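You operate a simulated robot arm through the tools that you are given. There is no shell and no other tool. Be economical: measure what you need, move in short steps, check, and stop when the job is done.

The job below is to be done with a simulated robot arm. You get a single attempt, and the scene is never put back.

JOB
Tighten the letters in the iron frame and brush the dust off them.
Fine: slider pushed up against letters and grey block, blue knob at TIGHT before brushing; use the orange brush and stand it back.
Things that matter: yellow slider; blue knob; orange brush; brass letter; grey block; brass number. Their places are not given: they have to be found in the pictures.

The check looks at the end state, three seconds after you hand in, the way a careful person would. Anything else that was tipped, shoved, dropped, spilled or broken makes it a failure.

ROBOT AND FRAMES
A 7-joint arm with a two-finger parallel gripper, fixed in place. Base frame: the origin is at the foot of the arm, x ahead of it, y to its left, z up; the work surface is at about z = 0. Units: m, degrees, N and s.
With the tool pointing down near the work surface it reaches from about 0.22 to 0.58 m from the base axis. Its first joint turns from -66.0 to 66.0 degrees. Payload 2.5 kg.
The TCP is the grasp point between the finger pads, 0.023 m short of the fingertips. In the tool frame z runs along the fingers and y along their closing line. The gripper opens to 0.094 m. The fingers are 0.038 m wide and 0.01 m thick; the gripper's body (0.054 by 0.096 m) begins 0.039 m behind the TCP.
Orientation is that of the tool frame in the base frame, as [roll, pitch, yaw] about the fixed x, y, z axes, in that order (R = Rz(yaw) Ry(pitch) Rx(roll)). With the fingers straight down and closing along the base's y, the tool's x points along the base's -x, its y along +y and its z along -z.

CONTROLS
- The arm moves only by the tool step_arm. Its argument "steps" is a list of rows, each an object of numbers (a shift or turn left out is 0, a gripper value left out holds the last): "gripper": the closure in counts, from 0 (fully open) to 255 (shut); "dx", "dy", "dz": the shift along the tool's x, y, z in units of 20 mm (1.0 is 20 mm); "rx", "ry", "rz": the turn, a rotation vector about the tool's x, y, z in units of 4 degrees (1.0 is 4 degrees). In form: [{"gripper": .., "dx": .., "dy": .., "dz": .., "rx": .., "ry": .., "rz": ..}, ...]. A call has 1 to 8 rows; each row shifts and turns the commanded pose from where the row before left it, along the tool's axes as they then stand. A call with a number of a shift or a turn outside -1 to 1 is refused whole. Each row takes 0.2 s and may step no farther than 0.05 m and 8.6 degrees from the row before; otherwise, or with a gripper value out of range, the whole call is refused. Where a pose cannot be reached the arm comes as near as it can. A force on the tool above 40 N (or 10 N above the force at the start of the call, whichever is more), or a blocked arm, ends the call early, and 0.2 s more pass. Each finger travels about 0.108 m/s and halts on what it meets, pressing with about 25 N; the grip force reading is that of the motor and also rises with nothing between the fingers. The clock runs only during rows and for 0.2 s after the last one: add rows that do not move to give the fingers time. The reply holds the time, the measured pose of the TCP, the force on the tool along the base axes, the opening and the grip force, in the units named above and with some noise, and new pictures: "show" is both (left out), scene, wrist or none.
- Cameras (640 x 400 px; columns grow to the right, rows downward): "scene" is fixed at [0.1309, -0.4197, 0.5387]; the picture's right is [0.73, -0.69, 0.00], its down [-0.42, -0.45, -0.79] and it looks along [0.54, 0.57, -0.61] (base axes); focal length 261 px, centre (320, 200). "wrist" rides on the gripper at [-0.039, 0, -0.044] in the tool frame; the picture's right is [0.00, -1.00, 0.00], its down [0.97, 0.00, -0.24] and it looks along [0.24, 0.00, 0.97] (tool axes); focal length 218 px, centre (320, 200).
- point_at(camera, pixels): there is no depth. For up to 12 entries [column, row, z] of the newest picture of that camera ("zoom" is the newest enlarged one), the place [x, y] in the base frame at which the ray of that pixel passes the height z, good to about 0.003 m. The clock stands still meanwhile.
- inspect(camera, box): a new picture of the part [left, top, right, bottom] of that camera's present view, enlarged. The clock stands still meanwhile.
- sign_off(): hands the job in; it is judged then, once.

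Work in short steps. Measure before you move; look again where a grasp or a placing could have gone wrong, and mend it. You have 80 turns and 120 pictures in all, those below and enlarged ones among them. Open the gripper and draw the arm clear of the work before you hand the job in, unless the task says otherwise; then end with one line.

The tools are called after ">>>" by a JSON object that holds its "fn" and its "kwargs". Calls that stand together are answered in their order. step_arm: Moves the arm, as the interface text tells. Its arguments: {"type":"object","properties":{"steps":{"type":"array"},"show":{"type":"string","enum":["both","scene","wrist","none"]}},"required":["steps"]} The other tools are called the same way: point_at (camera, pixels) gives the place at which the rays of pixels pass given heights; inspect (camera, box) takes an enlarged picture of a part of a camera's view; sign_off () hands the job in.

At the start:

```text
time: 0.0
ee_pos: [0.4094, -0.1347, 0.3347]
tool_rot: [-179.9, 0.0, -180.0]
contact_force: [-0.3, 0.2, -0.7]
gripper_width: 0.0939
grasp_force: 0.1
```

scene: 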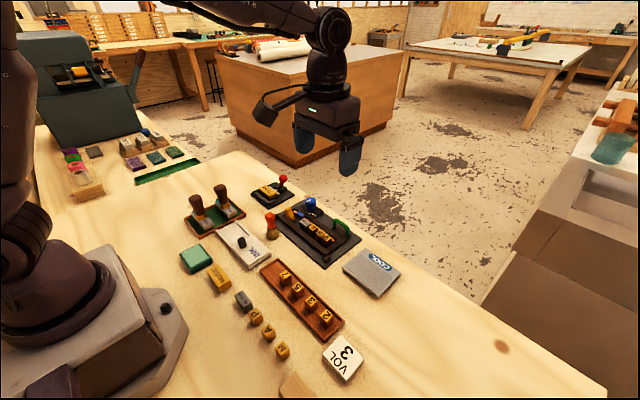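
wrist: 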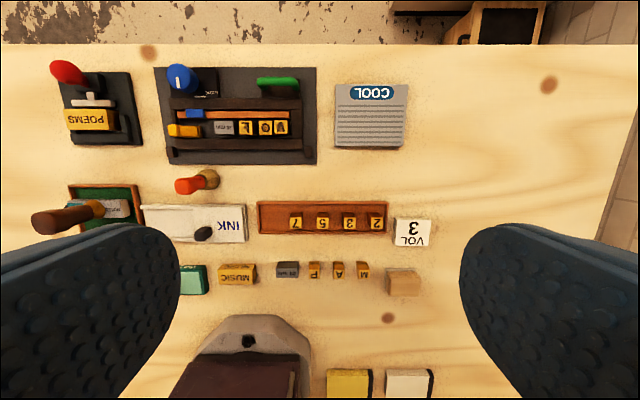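

The wrist picture shows the iron frame around (235,115) with the blue knob at (180,78), a yellow slider at (185,130) and the orange brush at (195,183). I enlarge these parts.

>>> {"fn": "inspect", "kwargs": {"camera": "wrist", "box": [140, 50, 340, 200]}}

>>> {"fn": "inspect", "kwargs": {"camera": "scene", "box": [240, 170, 380, 280]}}

>>> {"fn": "inspect", "kwargs": {"camera": "wrist", "box": [30, 40, 430, 300]}}

```text
2.67 times, centred on (240, 125) of wrist
```

zoom: 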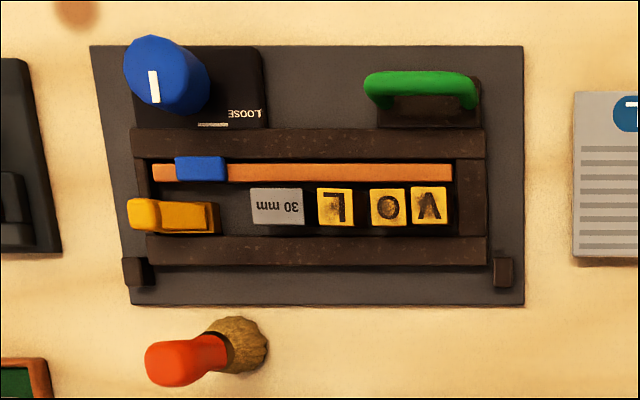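

```text
3.64 times, centred on (310, 225) of scene
```

zoom: 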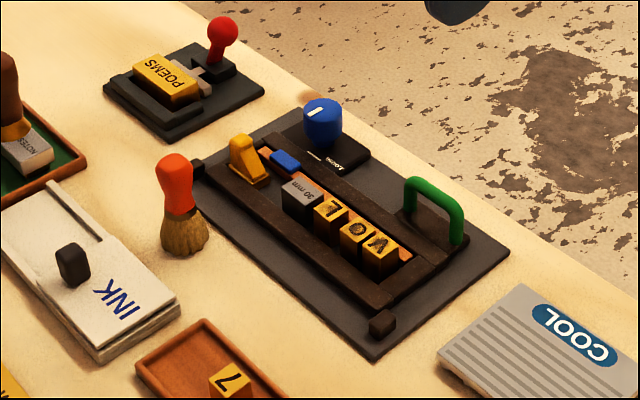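

```text
1.54 times, centred on (230, 170) of wrist
```

zoom: 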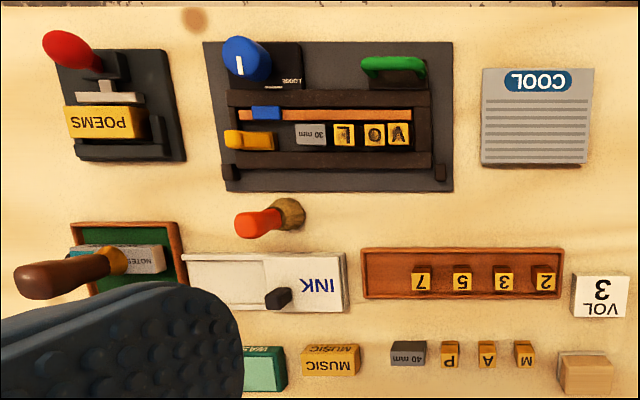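

I measure the knob, slider, letters and brush at likely heights on the full-frame wrist picture.

>>> {"fn": "point_at", "kwargs": {"camera": "wrist", "pixels": [[180, 78, 0.05], [185, 131, 0.04], [206, 130, 0.03], [224, 128, 0.03], [246, 128, 0.03], [265, 128, 0.03], [280, 128, 0.03], [185, 185, 0.09], [212, 180, 0.01], [155, 67, 0.0], [316, 163, 0.0], [278, 82, 0.05]]}}

>>> {"fn": "point_at", "kwargs": {"camera": "scene", "pixels": [[311, 201, 0.06], [294, 214, 0.04], [293, 208, 0.04], [305, 218, 0.03], [312, 227, 0.03], [320, 233, 0.03], [324, 237, 0.03], [268, 215, 0.09], [270, 237, 0.005], [344, 222, 0.05]]}}

```text
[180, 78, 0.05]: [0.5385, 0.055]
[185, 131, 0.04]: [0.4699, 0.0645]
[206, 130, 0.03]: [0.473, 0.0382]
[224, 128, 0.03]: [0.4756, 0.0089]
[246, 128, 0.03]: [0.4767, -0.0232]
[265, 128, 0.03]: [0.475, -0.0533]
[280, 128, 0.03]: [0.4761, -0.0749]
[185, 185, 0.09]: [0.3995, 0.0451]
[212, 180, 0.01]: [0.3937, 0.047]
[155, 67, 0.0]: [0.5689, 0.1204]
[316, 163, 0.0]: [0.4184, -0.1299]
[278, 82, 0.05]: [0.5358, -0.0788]
```

```text
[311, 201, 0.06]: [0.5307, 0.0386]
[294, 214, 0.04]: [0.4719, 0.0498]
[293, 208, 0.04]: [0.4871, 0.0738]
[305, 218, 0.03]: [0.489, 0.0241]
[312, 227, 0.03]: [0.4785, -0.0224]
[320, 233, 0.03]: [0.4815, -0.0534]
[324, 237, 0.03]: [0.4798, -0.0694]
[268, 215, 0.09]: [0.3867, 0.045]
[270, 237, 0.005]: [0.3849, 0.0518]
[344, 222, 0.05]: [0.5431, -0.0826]
```

I move over the frame for a closer top view.

>>> {"fn": "step_arm", "kwargs": {"steps": [{"dx": -0.6, "dy": 0.9, "dz": 0.5}, {"dx": -0.6, "dy": 1, "dz": 0.5}, {"dx": -0.6, "dy": 1, "dz": 0.5}, {"dx": -0.6, "dy": 1, "dz": 0.5}, {"dx": -0.6, "dy": 1, "dz": 0.5}, {"dx": -0.6, "dy": 1, "dz": 0.5}, {"dx": -0.4, "dy": 0.9, "dz": 0.5}, {}], "show": "wrist"}}

```text
time: 1.8
ee_pos: [0.4898, 0.0012, 0.2624]
tool_rot: [-180.0, -0.1, -180.0]
contact_force: [-0.2, -0.4, -0.9]
gripper_width: 0.0941
grasp_force: 0.0
```

wrist: 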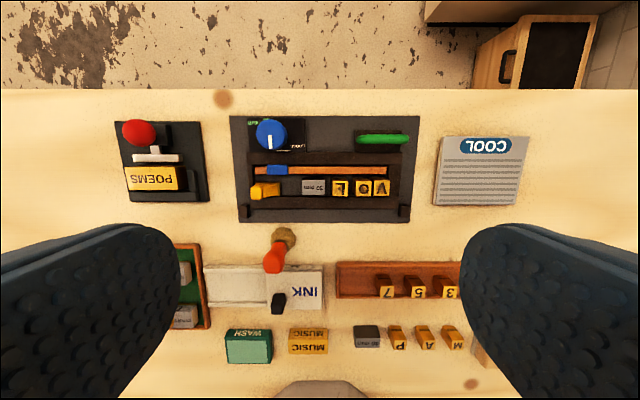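

>>> {"fn": "inspect", "kwargs": {"camera": "wrist", "box": [228, 110, 424, 230]}}

>>> {"fn": "inspect", "kwargs": {"camera": "wrist", "box": [240, 110, 330, 166]}}

>>> {"fn": "inspect", "kwargs": {"camera": "scene", "box": [275, 185, 365, 255]}}

```text
3.27 times, centred on (326, 170) of wrist
```

zoom: 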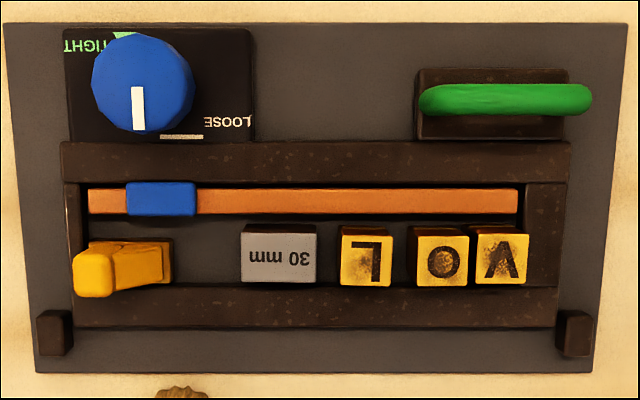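

```text
7.11 times, centred on (285, 138) of wrist
```

zoom: 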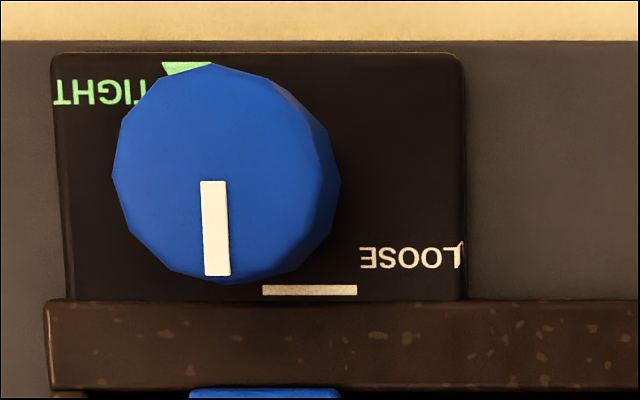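

```text
5.71 times, centred on (320, 220) of scene
```

zoom: 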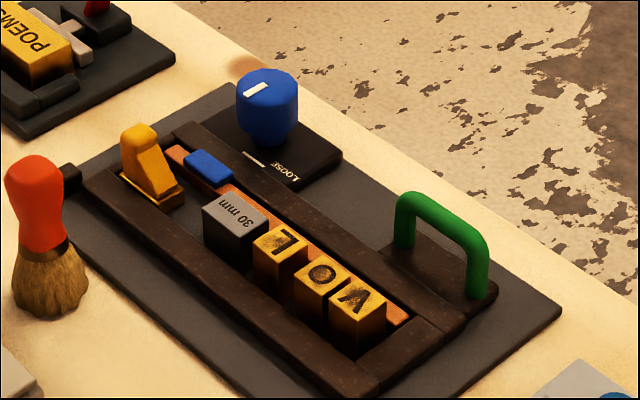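

I triangulate heights by comparing both cameras at several z for the knob top, slider top, L top and brush top.

>>> {"fn": "point_at", "kwargs": {"camera": "wrist", "pixels": [[271.6, 133.3, 0.03], [271.6, 133.3, 0.07], [256.3, 193, 0.02], [256.3, 193, 0.06], [340, 187.7, 0.01], [340, 187.7, 0.05], [272, 266, 0.05], [272, 266, 0.11], [362, 187.7, 0.025], [373, 188, 0.025], [312, 188, 0.025], [387, 140, 0.05]]}}

>>> {"fn": "point_at", "kwargs": {"camera": "scene", "pixels": [[310.7, 199.9, 0.03], [310.7, 199.9, 0.07], [287.6, 208.6, 0.02], [287.6, 208.6, 0.06], [313, 227.5, 0.01], [313, 227.5, 0.05], [269.5, 214, 0.05], [269.5, 214, 0.11], [292, 220, 0.02], [343, 220, 0.03], [343, 220, 0.07], [272, 239, 0.02]]}}

>>> {"fn": "inspect", "kwargs": {"camera": "wrist", "box": [200, 210, 360, 310]}}

```text
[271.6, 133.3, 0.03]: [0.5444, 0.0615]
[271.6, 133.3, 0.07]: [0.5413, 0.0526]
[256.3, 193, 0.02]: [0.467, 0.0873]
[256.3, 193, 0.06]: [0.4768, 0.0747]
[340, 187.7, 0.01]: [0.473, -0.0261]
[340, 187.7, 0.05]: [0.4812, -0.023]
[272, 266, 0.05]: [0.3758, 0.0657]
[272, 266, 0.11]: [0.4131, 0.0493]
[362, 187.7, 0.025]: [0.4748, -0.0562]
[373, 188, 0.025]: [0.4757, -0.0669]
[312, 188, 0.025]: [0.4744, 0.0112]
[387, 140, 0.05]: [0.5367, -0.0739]
```

```text
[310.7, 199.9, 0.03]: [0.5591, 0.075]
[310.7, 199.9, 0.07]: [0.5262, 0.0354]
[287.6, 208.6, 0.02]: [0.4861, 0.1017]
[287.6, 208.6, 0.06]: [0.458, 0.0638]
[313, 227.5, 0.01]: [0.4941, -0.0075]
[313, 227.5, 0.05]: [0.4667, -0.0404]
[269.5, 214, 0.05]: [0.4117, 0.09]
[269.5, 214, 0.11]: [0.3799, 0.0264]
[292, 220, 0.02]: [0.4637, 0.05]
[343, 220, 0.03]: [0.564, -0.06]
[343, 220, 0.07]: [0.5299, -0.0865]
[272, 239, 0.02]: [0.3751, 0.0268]
```

```text
4.00 times, centred on (280, 260) of wrist
```

zoom: 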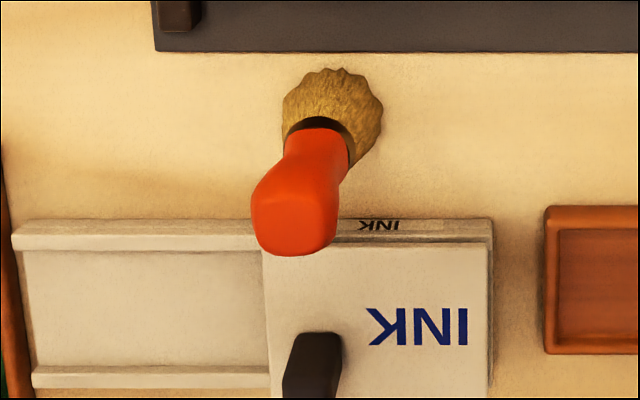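

Triangulated: knob top at (0.543, 0.057, 0.049), slider handle tip at (0.472, 0.081, 0.042), letter tops z≈0.032, brush top (0.395, 0.057, 0.081). I close the gripper and come down on the slider's +y side, high first.

>>> {"fn": "step_arm", "kwargs": {"steps": [{"gripper": 255, "dx": 0.3, "dy": 1, "dz": 1}, {"dx": 0.3, "dy": 1, "dz": 1}, {"dx": 0.3, "dy": 1, "dz": 1}, {"dy": 1, "dz": 1}, {"dy": 1, "dz": 1}, {"dy": 0.8, "dz": 1}, {"dz": 1}, {"dz": 1}]}}

```text
time: 3.6
ee_pos: [0.4726, 0.1185, 0.1035]
tool_rot: [-180.0, 0.1, 180.0]
contact_force: [-0.6, 0.2, -0.3]
gripper_width: 0.0
grasp_force: 24.7
```

scene: 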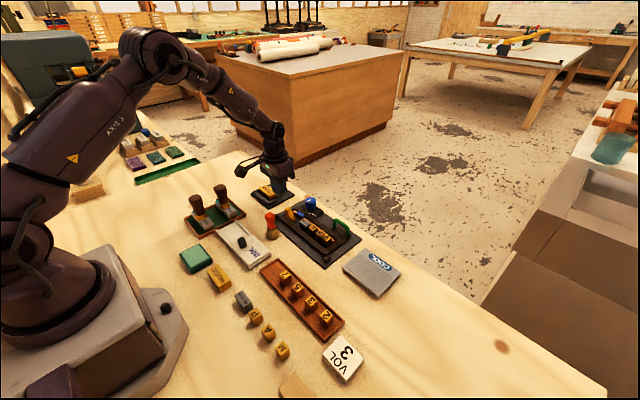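
wrist: 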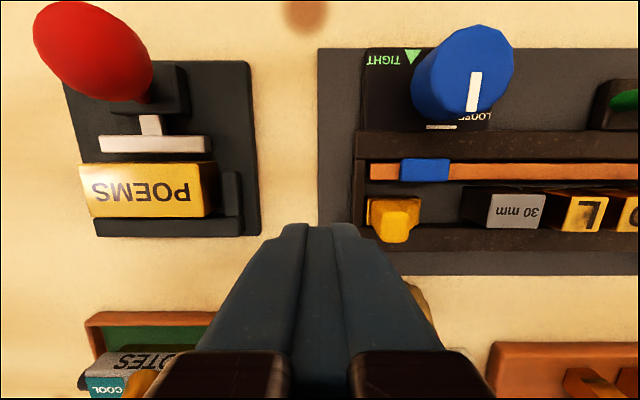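

The fingers stand clear on the slider's left. I go down to z≈0.053 (tips at 0.03) and begin pushing toward -y.

>>> {"fn": "step_arm", "kwargs": {"steps": [{"dz": 1}, {"dz": 1}, {"dz": 0.5}, {}]}}

>>> {"fn": "inspect", "kwargs": {"camera": "scene", "box": [245, 170, 365, 260]}}

```text
time: 4.6
ee_pos: [0.4747, 0.1174, 0.0535]
tool_rot: [180.0, 0.0, 180.0]
contact_force: [-0.3, -0.7, -0.4]
gripper_width: 0.0001
grasp_force: 25.1
```

scene: 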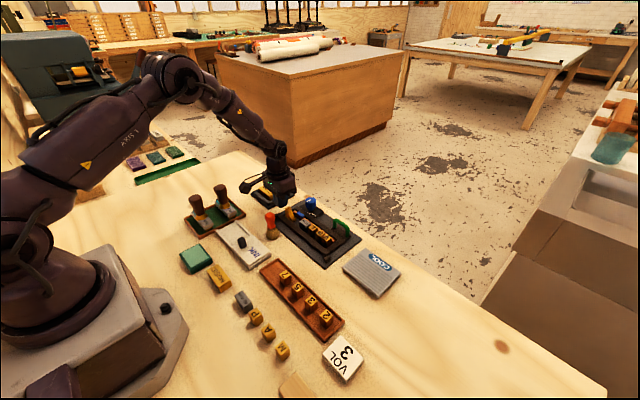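
wrist: 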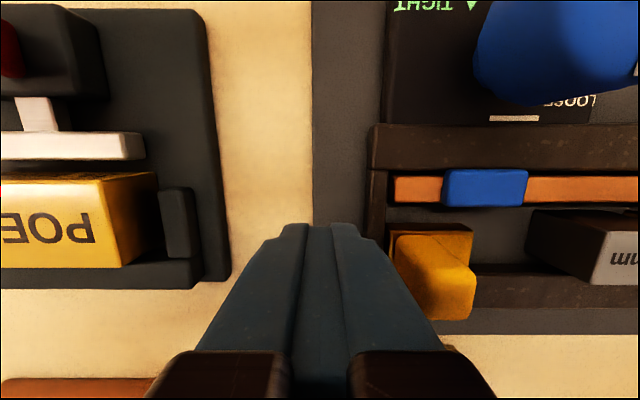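

```text
4.44 times, centred on (305, 215) of scene
```

zoom: 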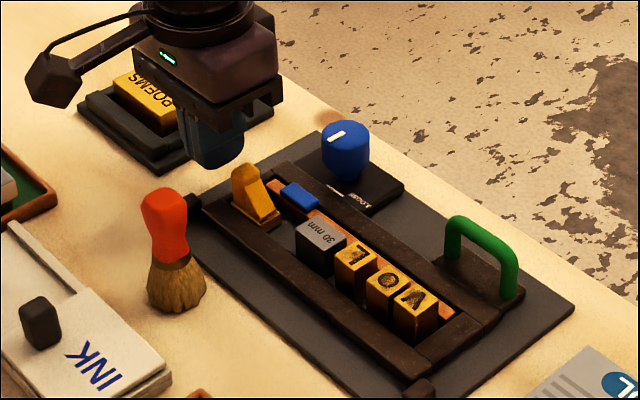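

Path is clear; push in 10 mm rows.

>>> {"fn": "step_arm", "kwargs": {"steps": [{"dy": -0.5}, {"dy": -0.5}, {"dy": -0.5}, {"dy": -0.5}, {"dy": -0.5}, {}], "show": "wrist"}}

>>> {"fn": "inspect", "kwargs": {"camera": "scene", "box": [245, 170, 365, 260]}}

```text
time: 6.0
ee_pos: [0.4723, 0.0668, 0.054]
tool_rot: [-180.0, 0.1, -179.9]
contact_force: [0.7, 2.2, 1.3]
gripper_width: 0.0
grasp_force: 25.5
```

wrist: 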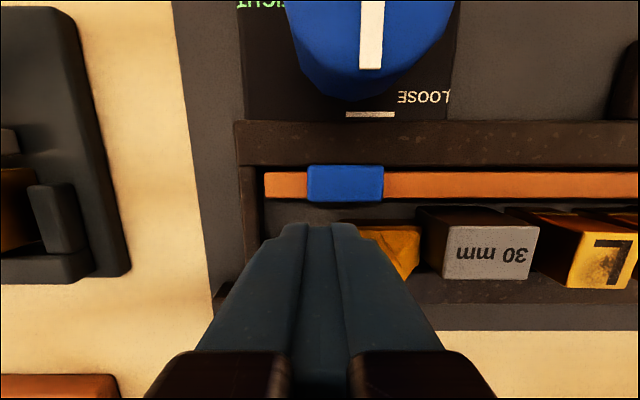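

```text
4.44 times, centred on (305, 215) of scene
```

zoom: 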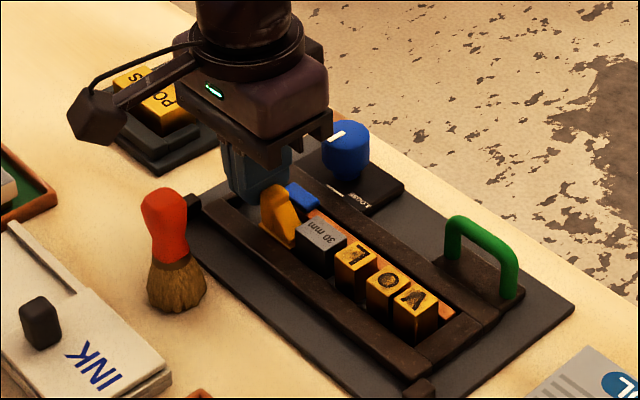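

Slider is moving and nearly at the 30 mm block. I keep pushing, slower.

>>> {"fn": "step_arm", "kwargs": {"steps": [{"dy": -0.3}, {"dy": -0.3}, {"dy": -0.3}, {}], "show": "wrist"}}

>>> {"fn": "inspect", "kwargs": {"camera": "scene", "box": [245, 170, 365, 260]}}

```text
time: 7.0
ee_pos: [0.4723, 0.0495, 0.0533]
tool_rot: [180.0, 0.0, 180.0]
contact_force: [0.0, 0.9, 0.2]
gripper_width: 0.0001
grasp_force: 25.4
```

wrist: 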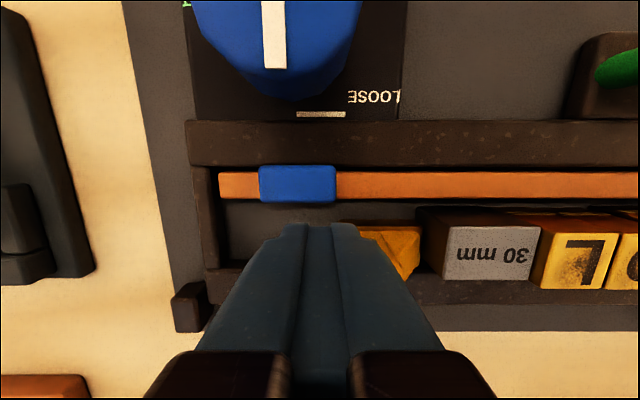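

```text
4.44 times, centred on (305, 215) of scene
```

zoom: 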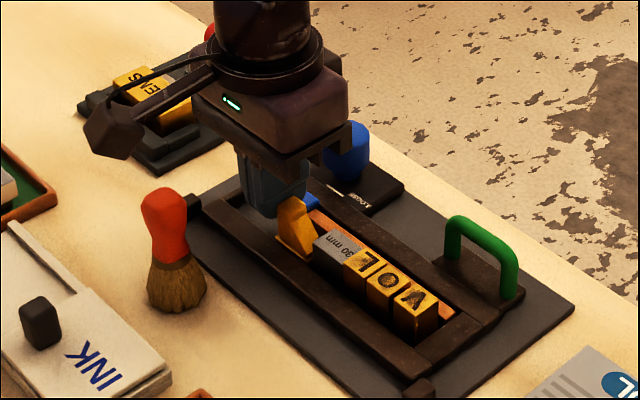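

L is touched by the block now; gaps remain before O and perhaps V. Continue in small rows watching the force.

>>> {"fn": "step_arm", "kwargs": {"steps": [{"dy": -0.2}, {"dy": -0.2}, {}], "show": "none"}}

>>> {"fn": "inspect", "kwargs": {"camera": "scene", "box": [280, 190, 360, 250]}}

```text
time: 7.8
ee_pos: [0.4728, 0.0416, 0.0545]
tool_rot: [179.9, 0.0, -179.9]
contact_force: [0.6, 5.9, -2.9]
gripper_width: 0.0001
grasp_force: 25.2
```

```text
6.67 times, centred on (320, 220) of scene
```

zoom: 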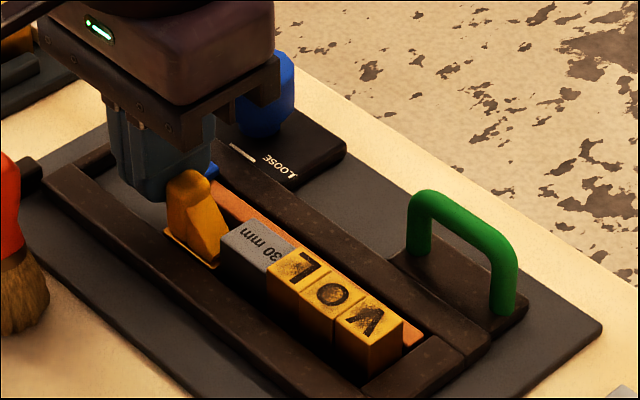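

The letters look nearly closed up with 6 N. I continue in 2 mm rows until the force rises clearly.

>>> {"fn": "step_arm", "kwargs": {"steps": [{"dy": -0.1}, {"dy": -0.1}, {}], "show": "none"}}

>>> {"fn": "inspect", "kwargs": {"camera": "scene", "box": [280, 190, 360, 250]}}

```text
time: 8.6
ee_pos: [0.4724, 0.0406, 0.0536]
tool_rot: [179.6, 0.1, -179.6]
contact_force: [-2.1, 24.6, -2.7]
gripper_width: 0.0
grasp_force: 24.9
```

```text
6.67 times, centred on (320, 220) of scene
```

zoom: 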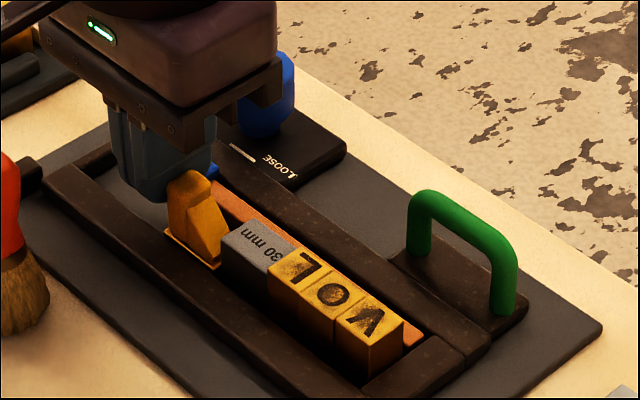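

The row is solid: 25 N and the motion stopped at y=0.0406. I back away, rise, and move so that the camera looks straight down at the knob.

>>> {"fn": "step_arm", "kwargs": {"steps": [{"dy": 0.5}, {"dy": 0.5}, {"dz": -1}, {"dz": -1}, {"dz": -1}, {"dz": -1, "dx": -1}, {"dx": -1, "dz": -1}, {}], "show": "wrist"}}

```text
time: 10.4
ee_pos: [0.5117, 0.0586, 0.1544]
tool_rot: [180.0, 0.0, -179.9]
contact_force: [-0.1, -0.4, -0.3]
gripper_width: 0.0001
grasp_force: 24.4
```

wrist: 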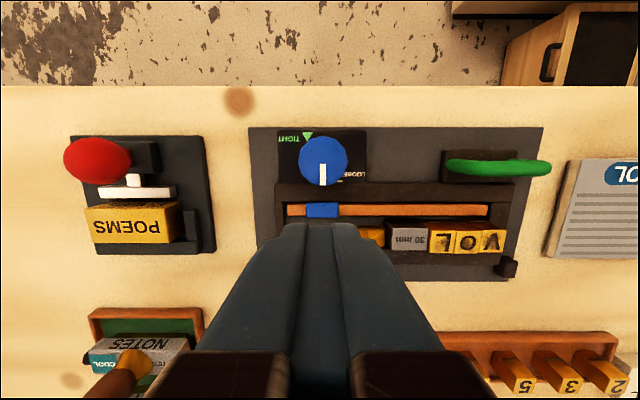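

>>> {"fn": "inspect", "kwargs": {"camera": "wrist", "box": [270, 120, 374, 185]}}

>>> {"fn": "inspect", "kwargs": {"camera": "wrist", "box": [260, 195, 540, 290]}}

>>> {"fn": "point_at", "kwargs": {"camera": "wrist", "pixels": [[323, 159, 0.049], [308, 135, 0.012], [300, 159, 0.049], [347, 159, 0.049], [323, 136, 0.049], [279, 170, 0.012], [366, 131, 0.012], [279, 131, 0.012], [323, 163, 0.049], [324, 184, 0.049]]}}

```text
6.15 times, centred on (322, 152) of wrist
```

zoom: 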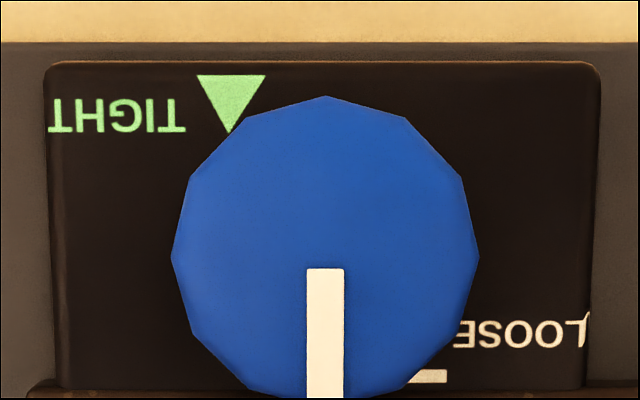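

```text
2.29 times, centred on (400, 242) of wrist
```

zoom: 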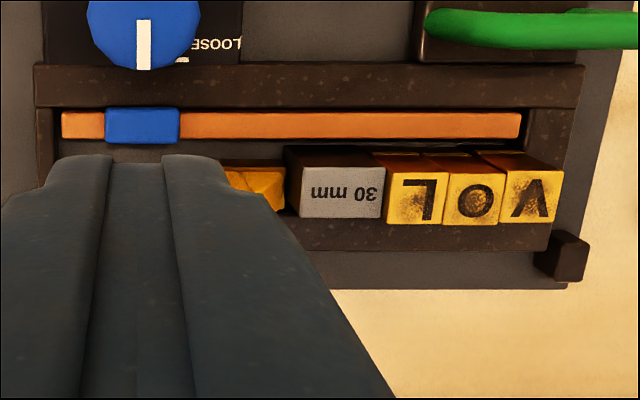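

```text
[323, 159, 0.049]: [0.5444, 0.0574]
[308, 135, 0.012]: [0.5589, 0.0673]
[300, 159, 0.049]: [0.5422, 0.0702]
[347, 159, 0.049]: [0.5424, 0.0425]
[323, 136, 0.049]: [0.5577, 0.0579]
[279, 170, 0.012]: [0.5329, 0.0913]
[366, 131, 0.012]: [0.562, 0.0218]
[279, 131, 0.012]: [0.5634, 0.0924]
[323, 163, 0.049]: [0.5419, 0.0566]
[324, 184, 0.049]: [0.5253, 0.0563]
```

The slider, 30 mm block, L, O and V are in one closed row against the end. The knob's centre is (0.542, 0.057). Its pointer is at -x and TIGHT (triangle) is about 145° clockwise seen from above. I centre over the knob, half open the gripper and pre-turn the wrist the other way.

>>> {"fn": "step_arm", "kwargs": {"steps": [{"gripper": 90, "dx": -0.75, "dy": -0.05}, {"dx": -0.75, "dy": -0.05}, {"rz": -1}, {"rz": -1}, {"rz": -1}, {"rz": -1}, {"rz": -1}, {"rz": -1}], "show": "none"}}

>>> {"fn": "step_arm", "kwargs": {"steps": [{"rz": -1}, {"rz": -1}, {"rz": -1}, {"rz": -1}, {"rz": -1}, {"rz": -1}, {"rz": -1}, {"rz": -1}], "show": "none"}}

>>> {"fn": "step_arm", "kwargs": {"steps": [{"rz": -1}, {"rz": -1}, {"rz": -1}, {"rz": -1}, {}], "show": "both"}}

```text
time: 12.2
ee_pos: [0.5427, 0.0551, 0.1541]
tool_rot: [180.0, 0.0, -155.9]
contact_force: [-0.3, 0.5, 0.0]
gripper_width: 0.0608
grasp_force: 0.1
```

```text
time: 14.0
ee_pos: [0.5421, 0.0536, 0.1539]
tool_rot: [-179.9, 0.0, -123.9]
contact_force: [-0.8, -0.2, -0.4]
gripper_width: 0.0608
grasp_force: 0.1
```

```text
time: 15.2
ee_pos: [0.5424, 0.0536, 0.1544]
tool_rot: [180.0, 0.0, -108.0]
contact_force: [0.0, 0.1, 0.1]
gripper_width: 0.0606
grasp_force: 0.1
```

scene: 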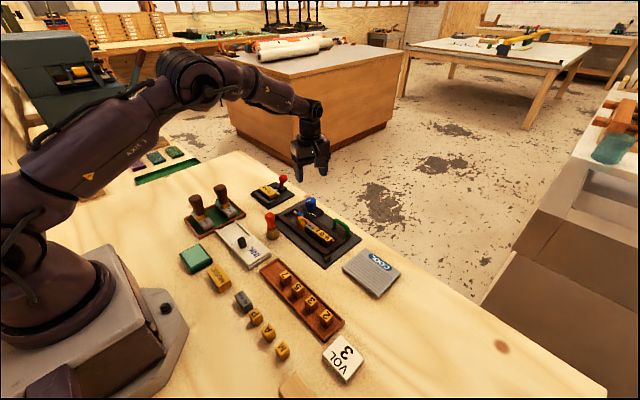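
wrist: 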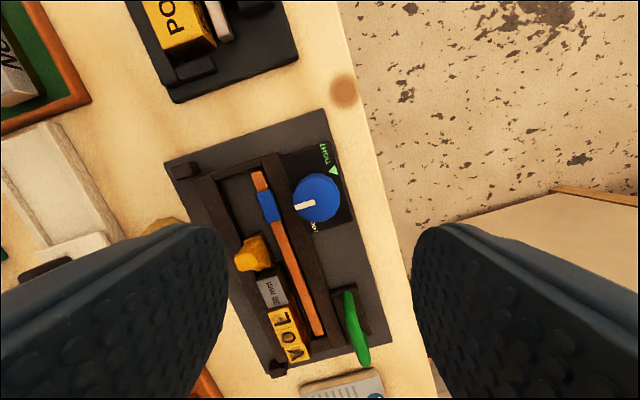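

Re-measure the knob from this view before descending.

>>> {"fn": "point_at", "kwargs": {"camera": "wrist", "pixels": [[317, 198, 0.049], [334, 170, 0.015], [317, 198, 0.015]]}}

>>> {"fn": "inspect", "kwargs": {"camera": "wrist", "box": [260, 130, 380, 250]}}

```text
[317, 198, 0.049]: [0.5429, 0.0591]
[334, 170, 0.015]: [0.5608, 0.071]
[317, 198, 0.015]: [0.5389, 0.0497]
```

```text
3.33 times, centred on (320, 190) of wrist
```

zoom: 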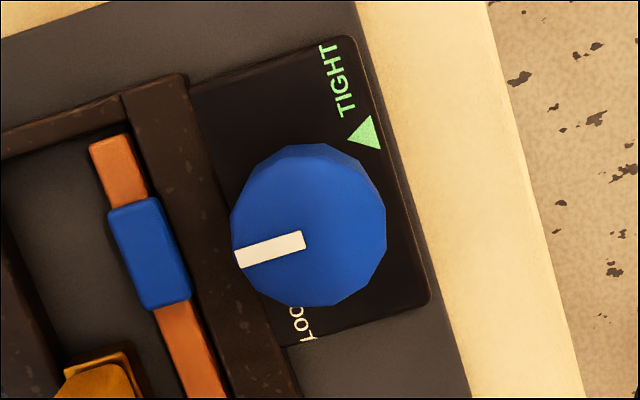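

Shift 4 mm in +y, then descend to z=0.054.

>>> {"fn": "step_arm", "kwargs": {"steps": [{"dx": -0.19, "dy": 0.06, "dz": 1}, {"dz": 1}, {"dz": 1}, {"dz": 1}, {"dz": 1}, {}]}}

>>> {"fn": "inspect", "kwargs": {"camera": "scene", "box": [260, 170, 360, 240]}}

```text
time: 16.6
ee_pos: [0.5435, 0.0582, 0.0561]
tool_rot: [-180.0, 0.0, -107.8]
contact_force: [0.2, -0.5, 0.5]
gripper_width: 0.0608
grasp_force: 0.0
```

scene: 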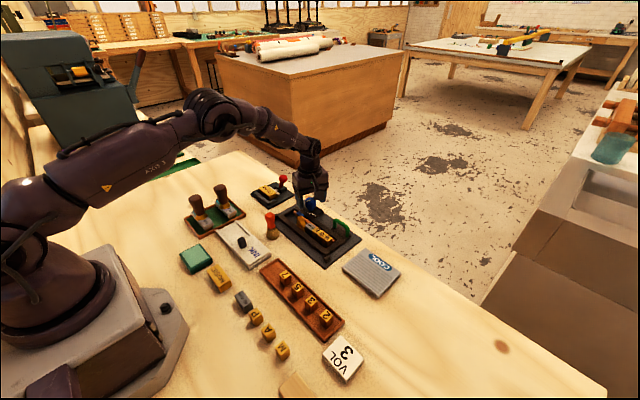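
wrist: 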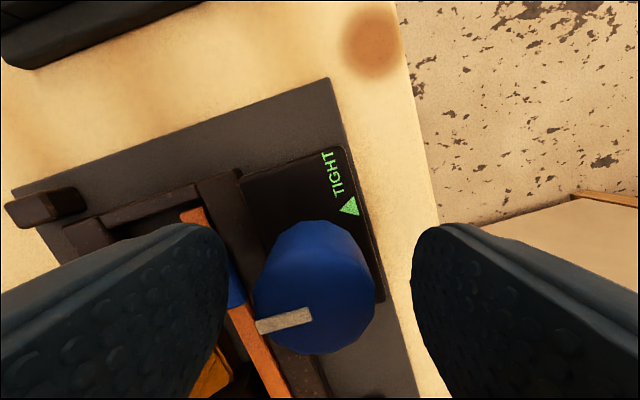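

```text
5.71 times, centred on (310, 205) of scene
```

zoom: 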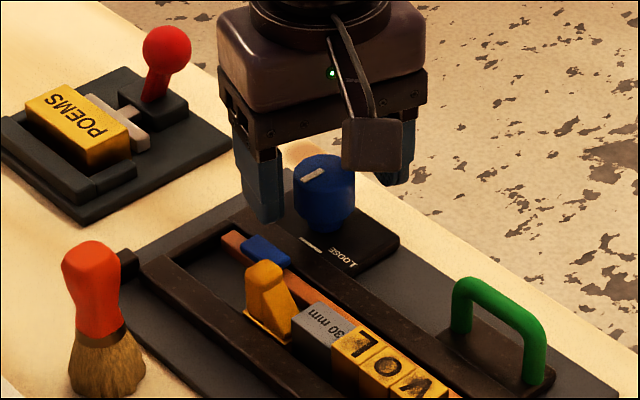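

The fingers straddle the knob. Lower 3 mm and close.

>>> {"fn": "step_arm", "kwargs": {"steps": [{"dz": 0.15}, {"gripper": 255}, {}, {}]}}

```text
time: 17.6
ee_pos: [0.5421, 0.0602, 0.0511]
tool_rot: [179.9, -0.1, -107.8]
contact_force: [-12.8, 0.6, 6.4]
gripper_width: 0.0331
grasp_force: 44.7
```

scene: 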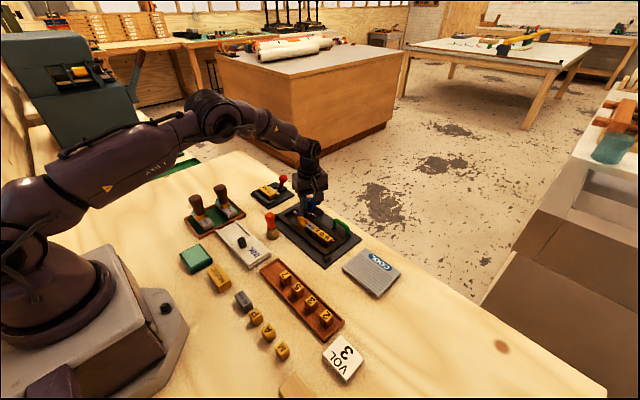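
wrist: 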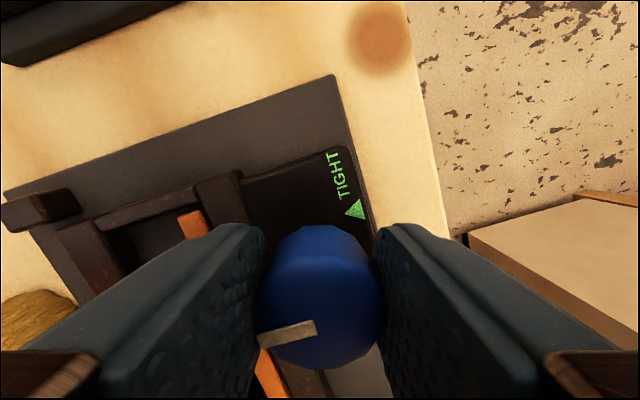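

Gripped at 33 mm with a 13 N side force; I ease 1.5 mm toward -x and start turning clockwise (+rz).

>>> {"fn": "step_arm", "kwargs": {"steps": [{"dy": 0.07}, {"rz": 1}, {"rz": 1}, {"rz": 1}, {"rz": 1}, {}], "show": "wrist"}}

```text
time: 19.0
ee_pos: [0.5418, 0.0578, 0.0524]
tool_rot: [-179.7, 0.1, -124.2]
contact_force: [10.8, 3.9, -2.4]
gripper_width: 0.0333
grasp_force: 45.5
```

wrist: 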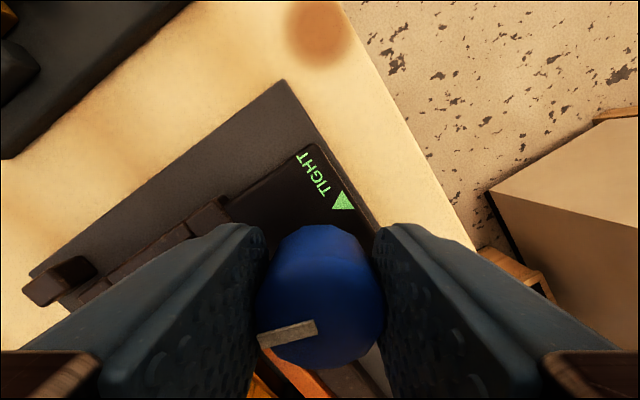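

The knob turns with the gripper (16° so far, pointer fixed in wrist view). Continue.

>>> {"fn": "step_arm", "kwargs": {"steps": [{"rz": 1, "dy": -0.03}, {"rz": 1}, {"rz": 1}, {"rz": 1}, {"rz": 1}, {"rz": 1}, {"rz": 1}, {"rz": 1}], "show": "none"}}

>>> {"fn": "step_arm", "kwargs": {"steps": [{"rz": 1}, {"rz": 1}, {"rz": 1}, {"rz": 1}, {"rz": 1}, {"rz": 1}, {"rz": 1}, {"rz": 1}], "show": "wrist"}}

```text
time: 20.8
ee_pos: [0.5427, 0.0583, 0.0518]
tool_rot: [-179.9, 0.2, -156.1]
contact_force: [15.8, -0.9, -2.0]
gripper_width: 0.033
grasp_force: 45.0
```

```text
time: 22.6
ee_pos: [0.5426, 0.0572, 0.0521]
tool_rot: [-179.9, 0.4, 172.0]
contact_force: [20.4, -13.3, 5.2]
gripper_width: 0.0328
grasp_force: 45.0
```

wrist: 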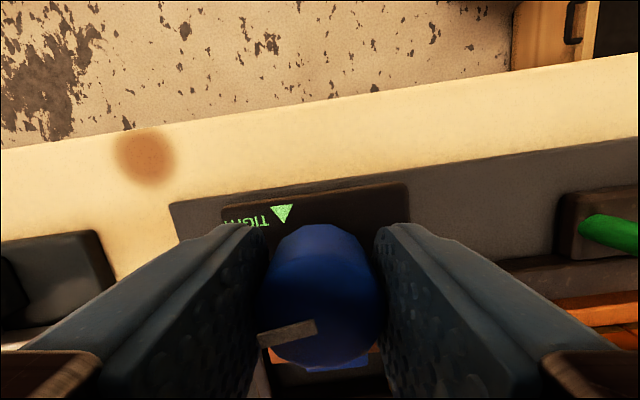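

80° done, pointer still fixed in the gripper. I relieve the side force (20, -13 N) and turn on.

>>> {"fn": "step_arm", "kwargs": {"steps": [{"dx": -0.065, "dy": -0.03}, {"rz": 1}, {"rz": 1}, {"rz": 1}, {"rz": 1}, {"rz": 1}, {"rz": 1}], "show": "none"}}

>>> {"fn": "step_arm", "kwargs": {"steps": [{"rz": 1}, {"rz": 1}, {"rz": 1}, {"rz": 1}, {"rz": 1}, {"rz": 1}, {}], "show": "both"}}

```text
time: 24.2
ee_pos: [0.5419, 0.0556, 0.0515]
tool_rot: [-179.9, 0.2, 147.8]
contact_force: [6.2, -21.2, 18.5]
gripper_width: 0.0331
grasp_force: 45.0
```

```text
time: 25.8
ee_pos: [0.5415, 0.0561, 0.0523]
tool_rot: [-179.5, 0.1, 124.0]
contact_force: [-3.1, -1.3, 3.4]
gripper_width: 0.0333
grasp_force: 44.7
stopped in row 7: the force on the tool passed its limit (the readings are from after the stop); the commanded pose is now the measured one
```

scene: 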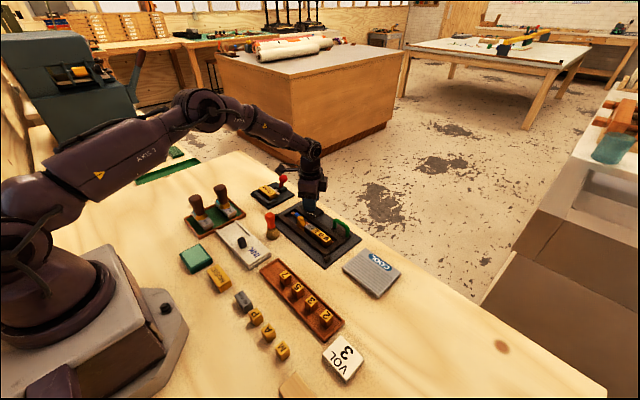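
wrist: 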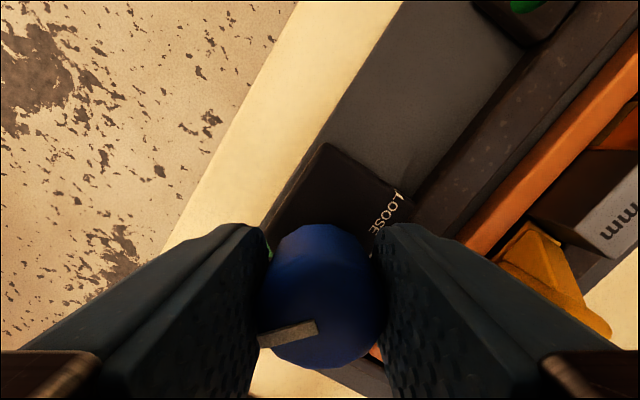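

128° done. The pointer should be ~16° short; I turn 3 rows more, then release and look from above.

>>> {"fn": "step_arm", "kwargs": {"steps": [{"rz": 1}, {"rz": 1}, {"rz": 1}, {}], "show": "none"}}

>>> {"fn": "step_arm", "kwargs": {"steps": [{"gripper": 90}, {}, {"dz": -1}, {"dz": -1}, {"dz": -1}, {"dz": -1}, {}], "show": "wrist"}}

>>> {"fn": "inspect", "kwargs": {"camera": "wrist", "box": [230, 120, 410, 250]}}

```text
time: 26.8
ee_pos: [0.5425, 0.0552, 0.05]
tool_rot: [-179.5, 0.1, 111.8]
contact_force: [-18.2, -3.9, 20.9]
gripper_width: 0.0332
grasp_force: 45.1
```

```text
time: 28.4
ee_pos: [0.5418, 0.0547, 0.1334]
tool_rot: [-179.6, 0.3, 111.9]
contact_force: [0.2, 0.2, 0.2]
gripper_width: 0.061
grasp_force: 0.1
```

wrist: 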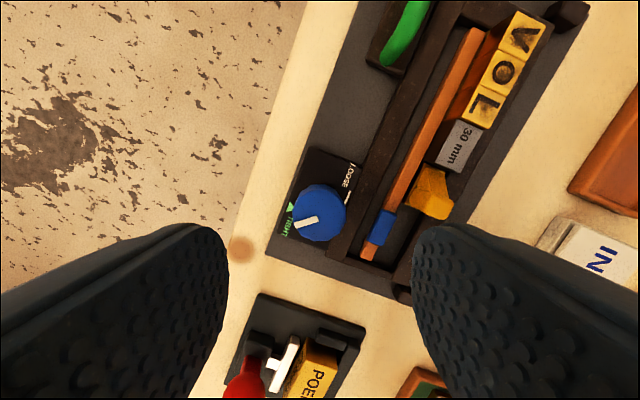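

```text
3.08 times, centred on (320, 185) of wrist
```

zoom: 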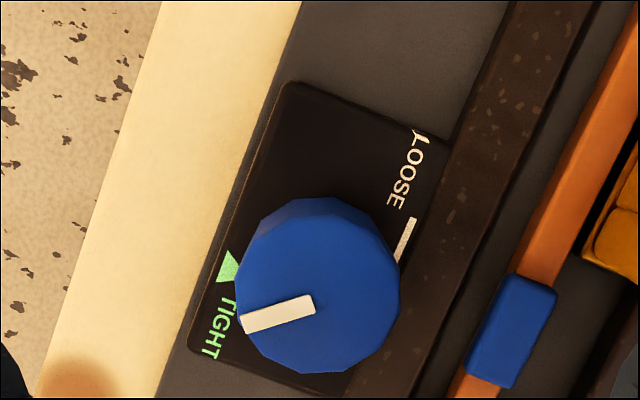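

Measure pointer line versus triangle in base coordinates.

>>> {"fn": "point_at", "kwargs": {"camera": "zoom", "pixels": [[243, 325, 0.049], [314, 302, 0.049], [318, 292, 0.049], [229, 267, 0.015], [240, 281, 0.015], [216, 282, 0.015], [229, 251, 0.015], [405, 240, 0.015], [414, 218, 0.015], [400, 262, 0.015]]}}

```text
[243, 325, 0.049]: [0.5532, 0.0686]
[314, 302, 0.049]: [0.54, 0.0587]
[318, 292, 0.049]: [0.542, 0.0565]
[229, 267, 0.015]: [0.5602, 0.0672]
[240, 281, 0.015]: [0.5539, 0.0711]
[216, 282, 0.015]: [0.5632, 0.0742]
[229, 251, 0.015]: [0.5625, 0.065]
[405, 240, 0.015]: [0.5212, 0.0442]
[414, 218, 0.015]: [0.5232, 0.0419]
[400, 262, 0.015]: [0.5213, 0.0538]
```

Pointer is at about 40° (from +x toward +y), triangle at about 34°. I regrip and turn ~6° more.

>>> {"fn": "step_arm", "kwargs": {"steps": [{"dz": 1, "dx": 0.09, "dy": 0.04}, {"dz": 1}, {"dz": 1}, {"dz": 1}, {"gripper": 255}, {}, {"rz": 0.75}, {"rz": 0.75}], "show": "none"}}

>>> {"fn": "step_arm", "kwargs": {"steps": [{}, {"gripper": 90}, {}, {"dz": -1}, {"dz": -1}, {"dz": -1}, {"dz": -1}, {}], "show": "wrist"}}

>>> {"fn": "inspect", "kwargs": {"camera": "wrist", "box": [230, 120, 410, 250]}}

```text
time: 30.2
ee_pos: [0.5409, 0.0571, 0.0517]
tool_rot: [-179.3, 0.2, 105.8]
contact_force: [-17.5, -7.4, 4.7]
gripper_width: 0.0331
grasp_force: 44.6
```

```text
time: 32.0
ee_pos: [0.5437, 0.0608, 0.1311]
tool_rot: [-179.6, 0.2, 106.0]
contact_force: [-0.4, -0.2, -0.6]
gripper_width: 0.0612
grasp_force: 0.1
```

wrist: 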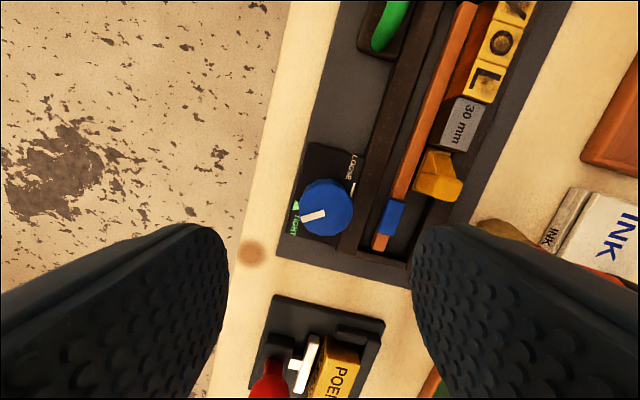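

```text
3.08 times, centred on (320, 185) of wrist
```

zoom: 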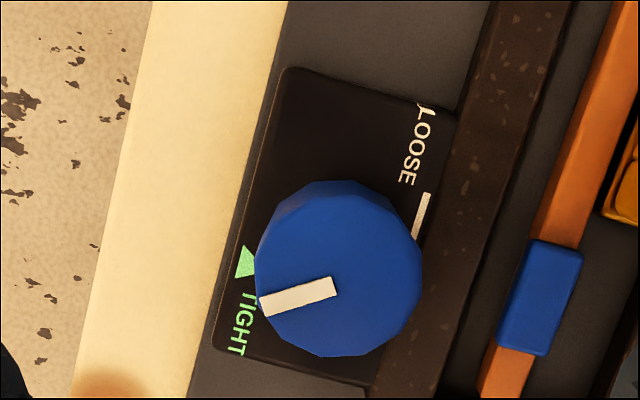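

I rotate the wrist back to the normal orientation and view the knob straight from above for a reliable reading.

>>> {"fn": "step_arm", "kwargs": {"steps": [{"dz": -1, "rz": -1}, {"rz": -1}, {"rz": -1}, {"rz": -1}, {"rz": -1}, {"rz": -1}, {"rz": -1}, {"rz": -1}], "show": "none"}}

>>> {"fn": "step_arm", "kwargs": {"steps": [{"rz": -1}, {"rz": -1}, {"rz": -1}, {"rz": -1}, {"rz": -1}, {"rz": -1}, {"rz": -1}, {"rz": -1}], "show": "none"}}

>>> {"fn": "step_arm", "kwargs": {"steps": [{"rz": -1}, {"rz": -1}, {"rz": -0.5}, {"dx": 0.8}, {"dx": 0.7}, {}], "show": "wrist"}}

>>> {"fn": "inspect", "kwargs": {"camera": "wrist", "box": [270, 110, 390, 190]}}

```text
time: 33.8
ee_pos: [0.5435, 0.0606, 0.1506]
tool_rot: [-179.6, 0.0, 138.0]
contact_force: [0.1, 0.6, 0.5]
gripper_width: 0.0607
grasp_force: 0.0
```

```text
time: 35.6
ee_pos: [0.5435, 0.056, 0.15]
tool_rot: [-179.7, -0.2, 170.0]
contact_force: [0.1, 0.0, 0.6]
gripper_width: 0.0611
grasp_force: 0.2
```

```text
time: 37.0
ee_pos: [0.5122, 0.0571, 0.1508]
tool_rot: [-179.7, -0.2, 179.9]
contact_force: [0.1, 0.2, -0.2]
gripper_width: 0.0609
grasp_force: 0.0
```

wrist: 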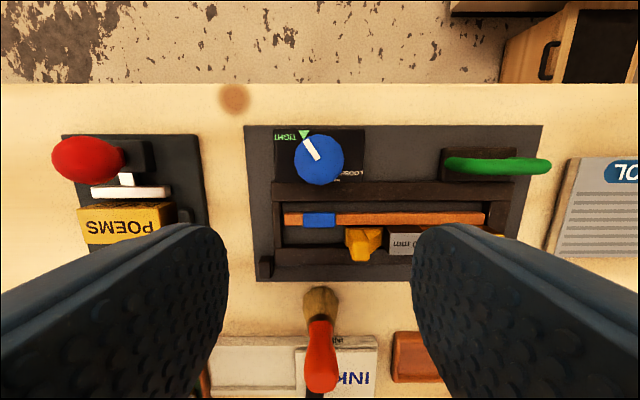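

```text
5.00 times, centred on (330, 150) of wrist
```

zoom: 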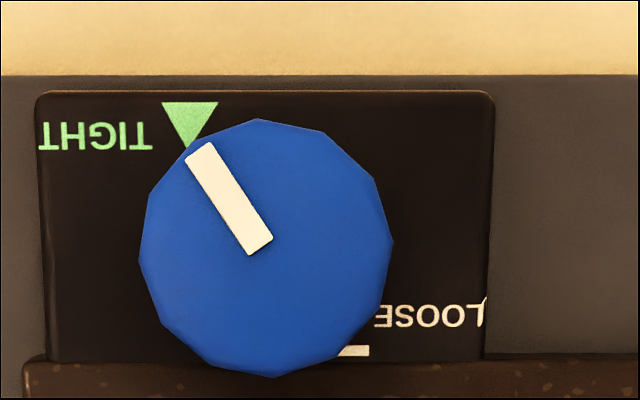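

The knob's pointer now points at the green TIGHT triangle (33° vs 31°). Next the brush: it appears at column 320, so y≈0.057. Measure its foot.

>>> {"fn": "point_at", "kwargs": {"camera": "wrist", "pixels": [[320, 299, 0.02], [306, 300, 0.02], [339, 300, 0.02], [320, 288, 0.02], [321, 376, 0.08], [304, 376, 0.08], [338, 376, 0.08]]}}

>>> {"fn": "inspect", "kwargs": {"camera": "scene", "box": [230, 195, 310, 250]}}

>>> {"fn": "inspect", "kwargs": {"camera": "wrist", "box": [260, 270, 400, 400]}}

```text
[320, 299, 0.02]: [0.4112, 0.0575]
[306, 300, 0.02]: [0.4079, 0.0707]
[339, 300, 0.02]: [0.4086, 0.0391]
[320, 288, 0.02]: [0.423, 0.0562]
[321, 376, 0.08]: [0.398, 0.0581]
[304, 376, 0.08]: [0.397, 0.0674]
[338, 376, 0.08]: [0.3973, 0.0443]
```

```text
7.27 times, centred on (270, 222) of scene
```

zoom: 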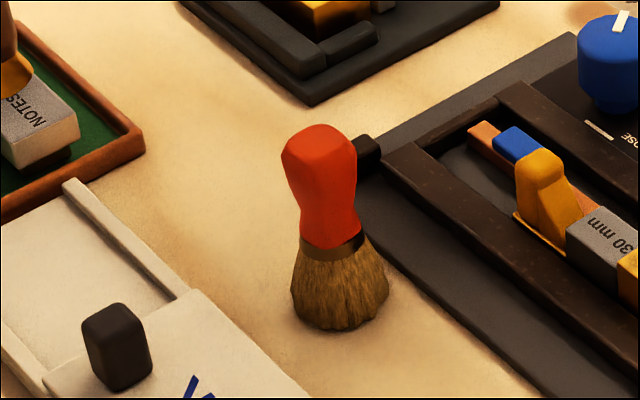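

```text
3.08 times, centred on (330, 335) of wrist
```

zoom: 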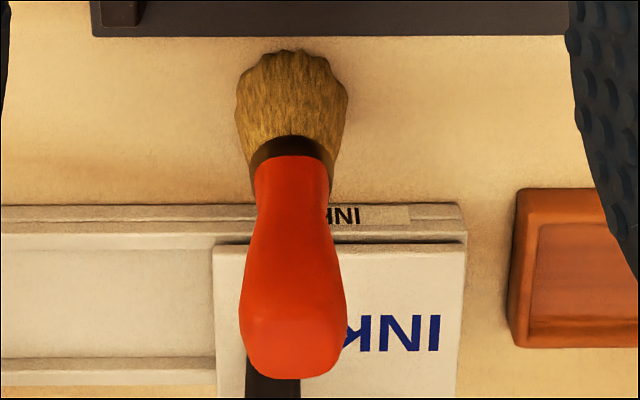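

Brush axis ≈ (0.399, 0.057), standing vertically. I move over it.

>>> {"fn": "step_arm", "kwargs": {"steps": [{"dx": 0.95}, {"dx": 0.95}, {"dx": 0.95}, {"dx": 0.95}, {"dx": 0.95}, {"dx": 0.9}, {}], "show": "both"}}

>>> {"fn": "inspect", "kwargs": {"camera": "wrist", "box": [220, 60, 480, 222]}}

```text
time: 38.6
ee_pos: [0.4003, 0.0577, 0.1516]
tool_rot: [-179.7, -0.3, 179.9]
contact_force: [-0.5, 0.2, 0.6]
gripper_width: 0.0607
grasp_force: 0.1
```

scene: 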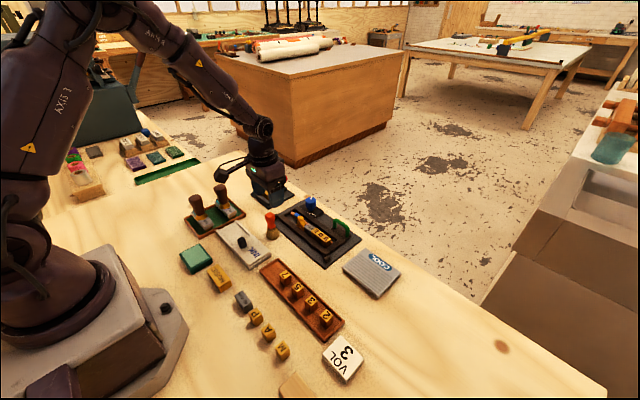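
wrist: 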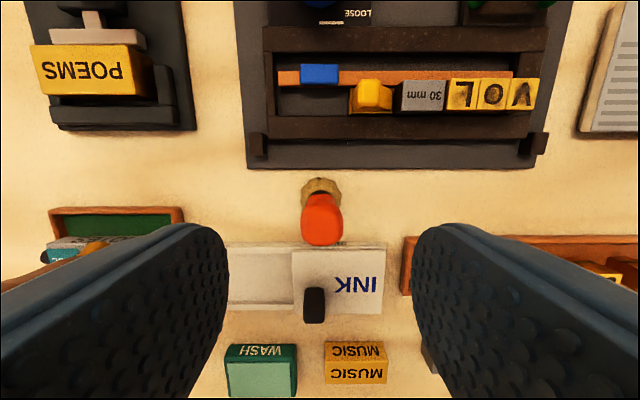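

```text
2.46 times, centred on (350, 141) of wrist
```

zoom: 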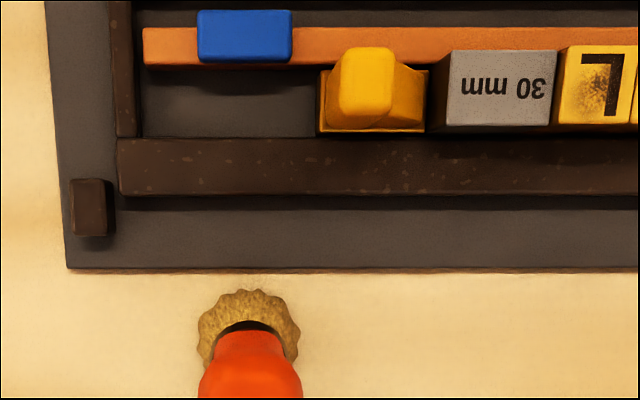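

Check the brush top position from here, then go down.

>>> {"fn": "point_at", "kwargs": {"camera": "wrist", "pixels": [[321, 228, 0.081], [321, 192, 0.01], [302, 192, 0.01], [341, 192, 0.01], [320, 178, 0.005]]}}

>>> {"fn": "inspect", "kwargs": {"camera": "wrist", "box": [260, 160, 380, 260]}}

```text
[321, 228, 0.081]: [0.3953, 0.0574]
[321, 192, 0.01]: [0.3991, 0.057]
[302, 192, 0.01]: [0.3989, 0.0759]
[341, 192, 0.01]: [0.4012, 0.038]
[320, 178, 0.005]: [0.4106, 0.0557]
```

```text
4.00 times, centred on (320, 210) of wrist
```

zoom: 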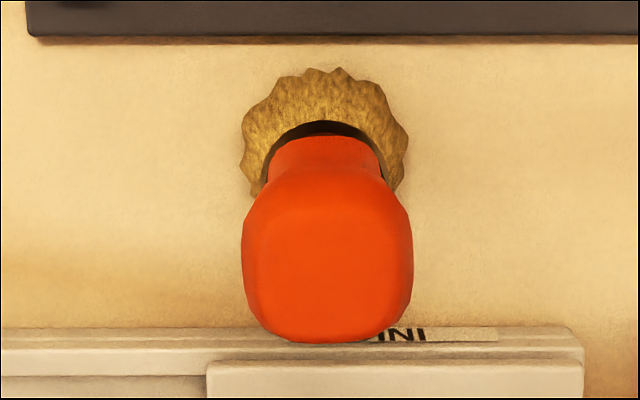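

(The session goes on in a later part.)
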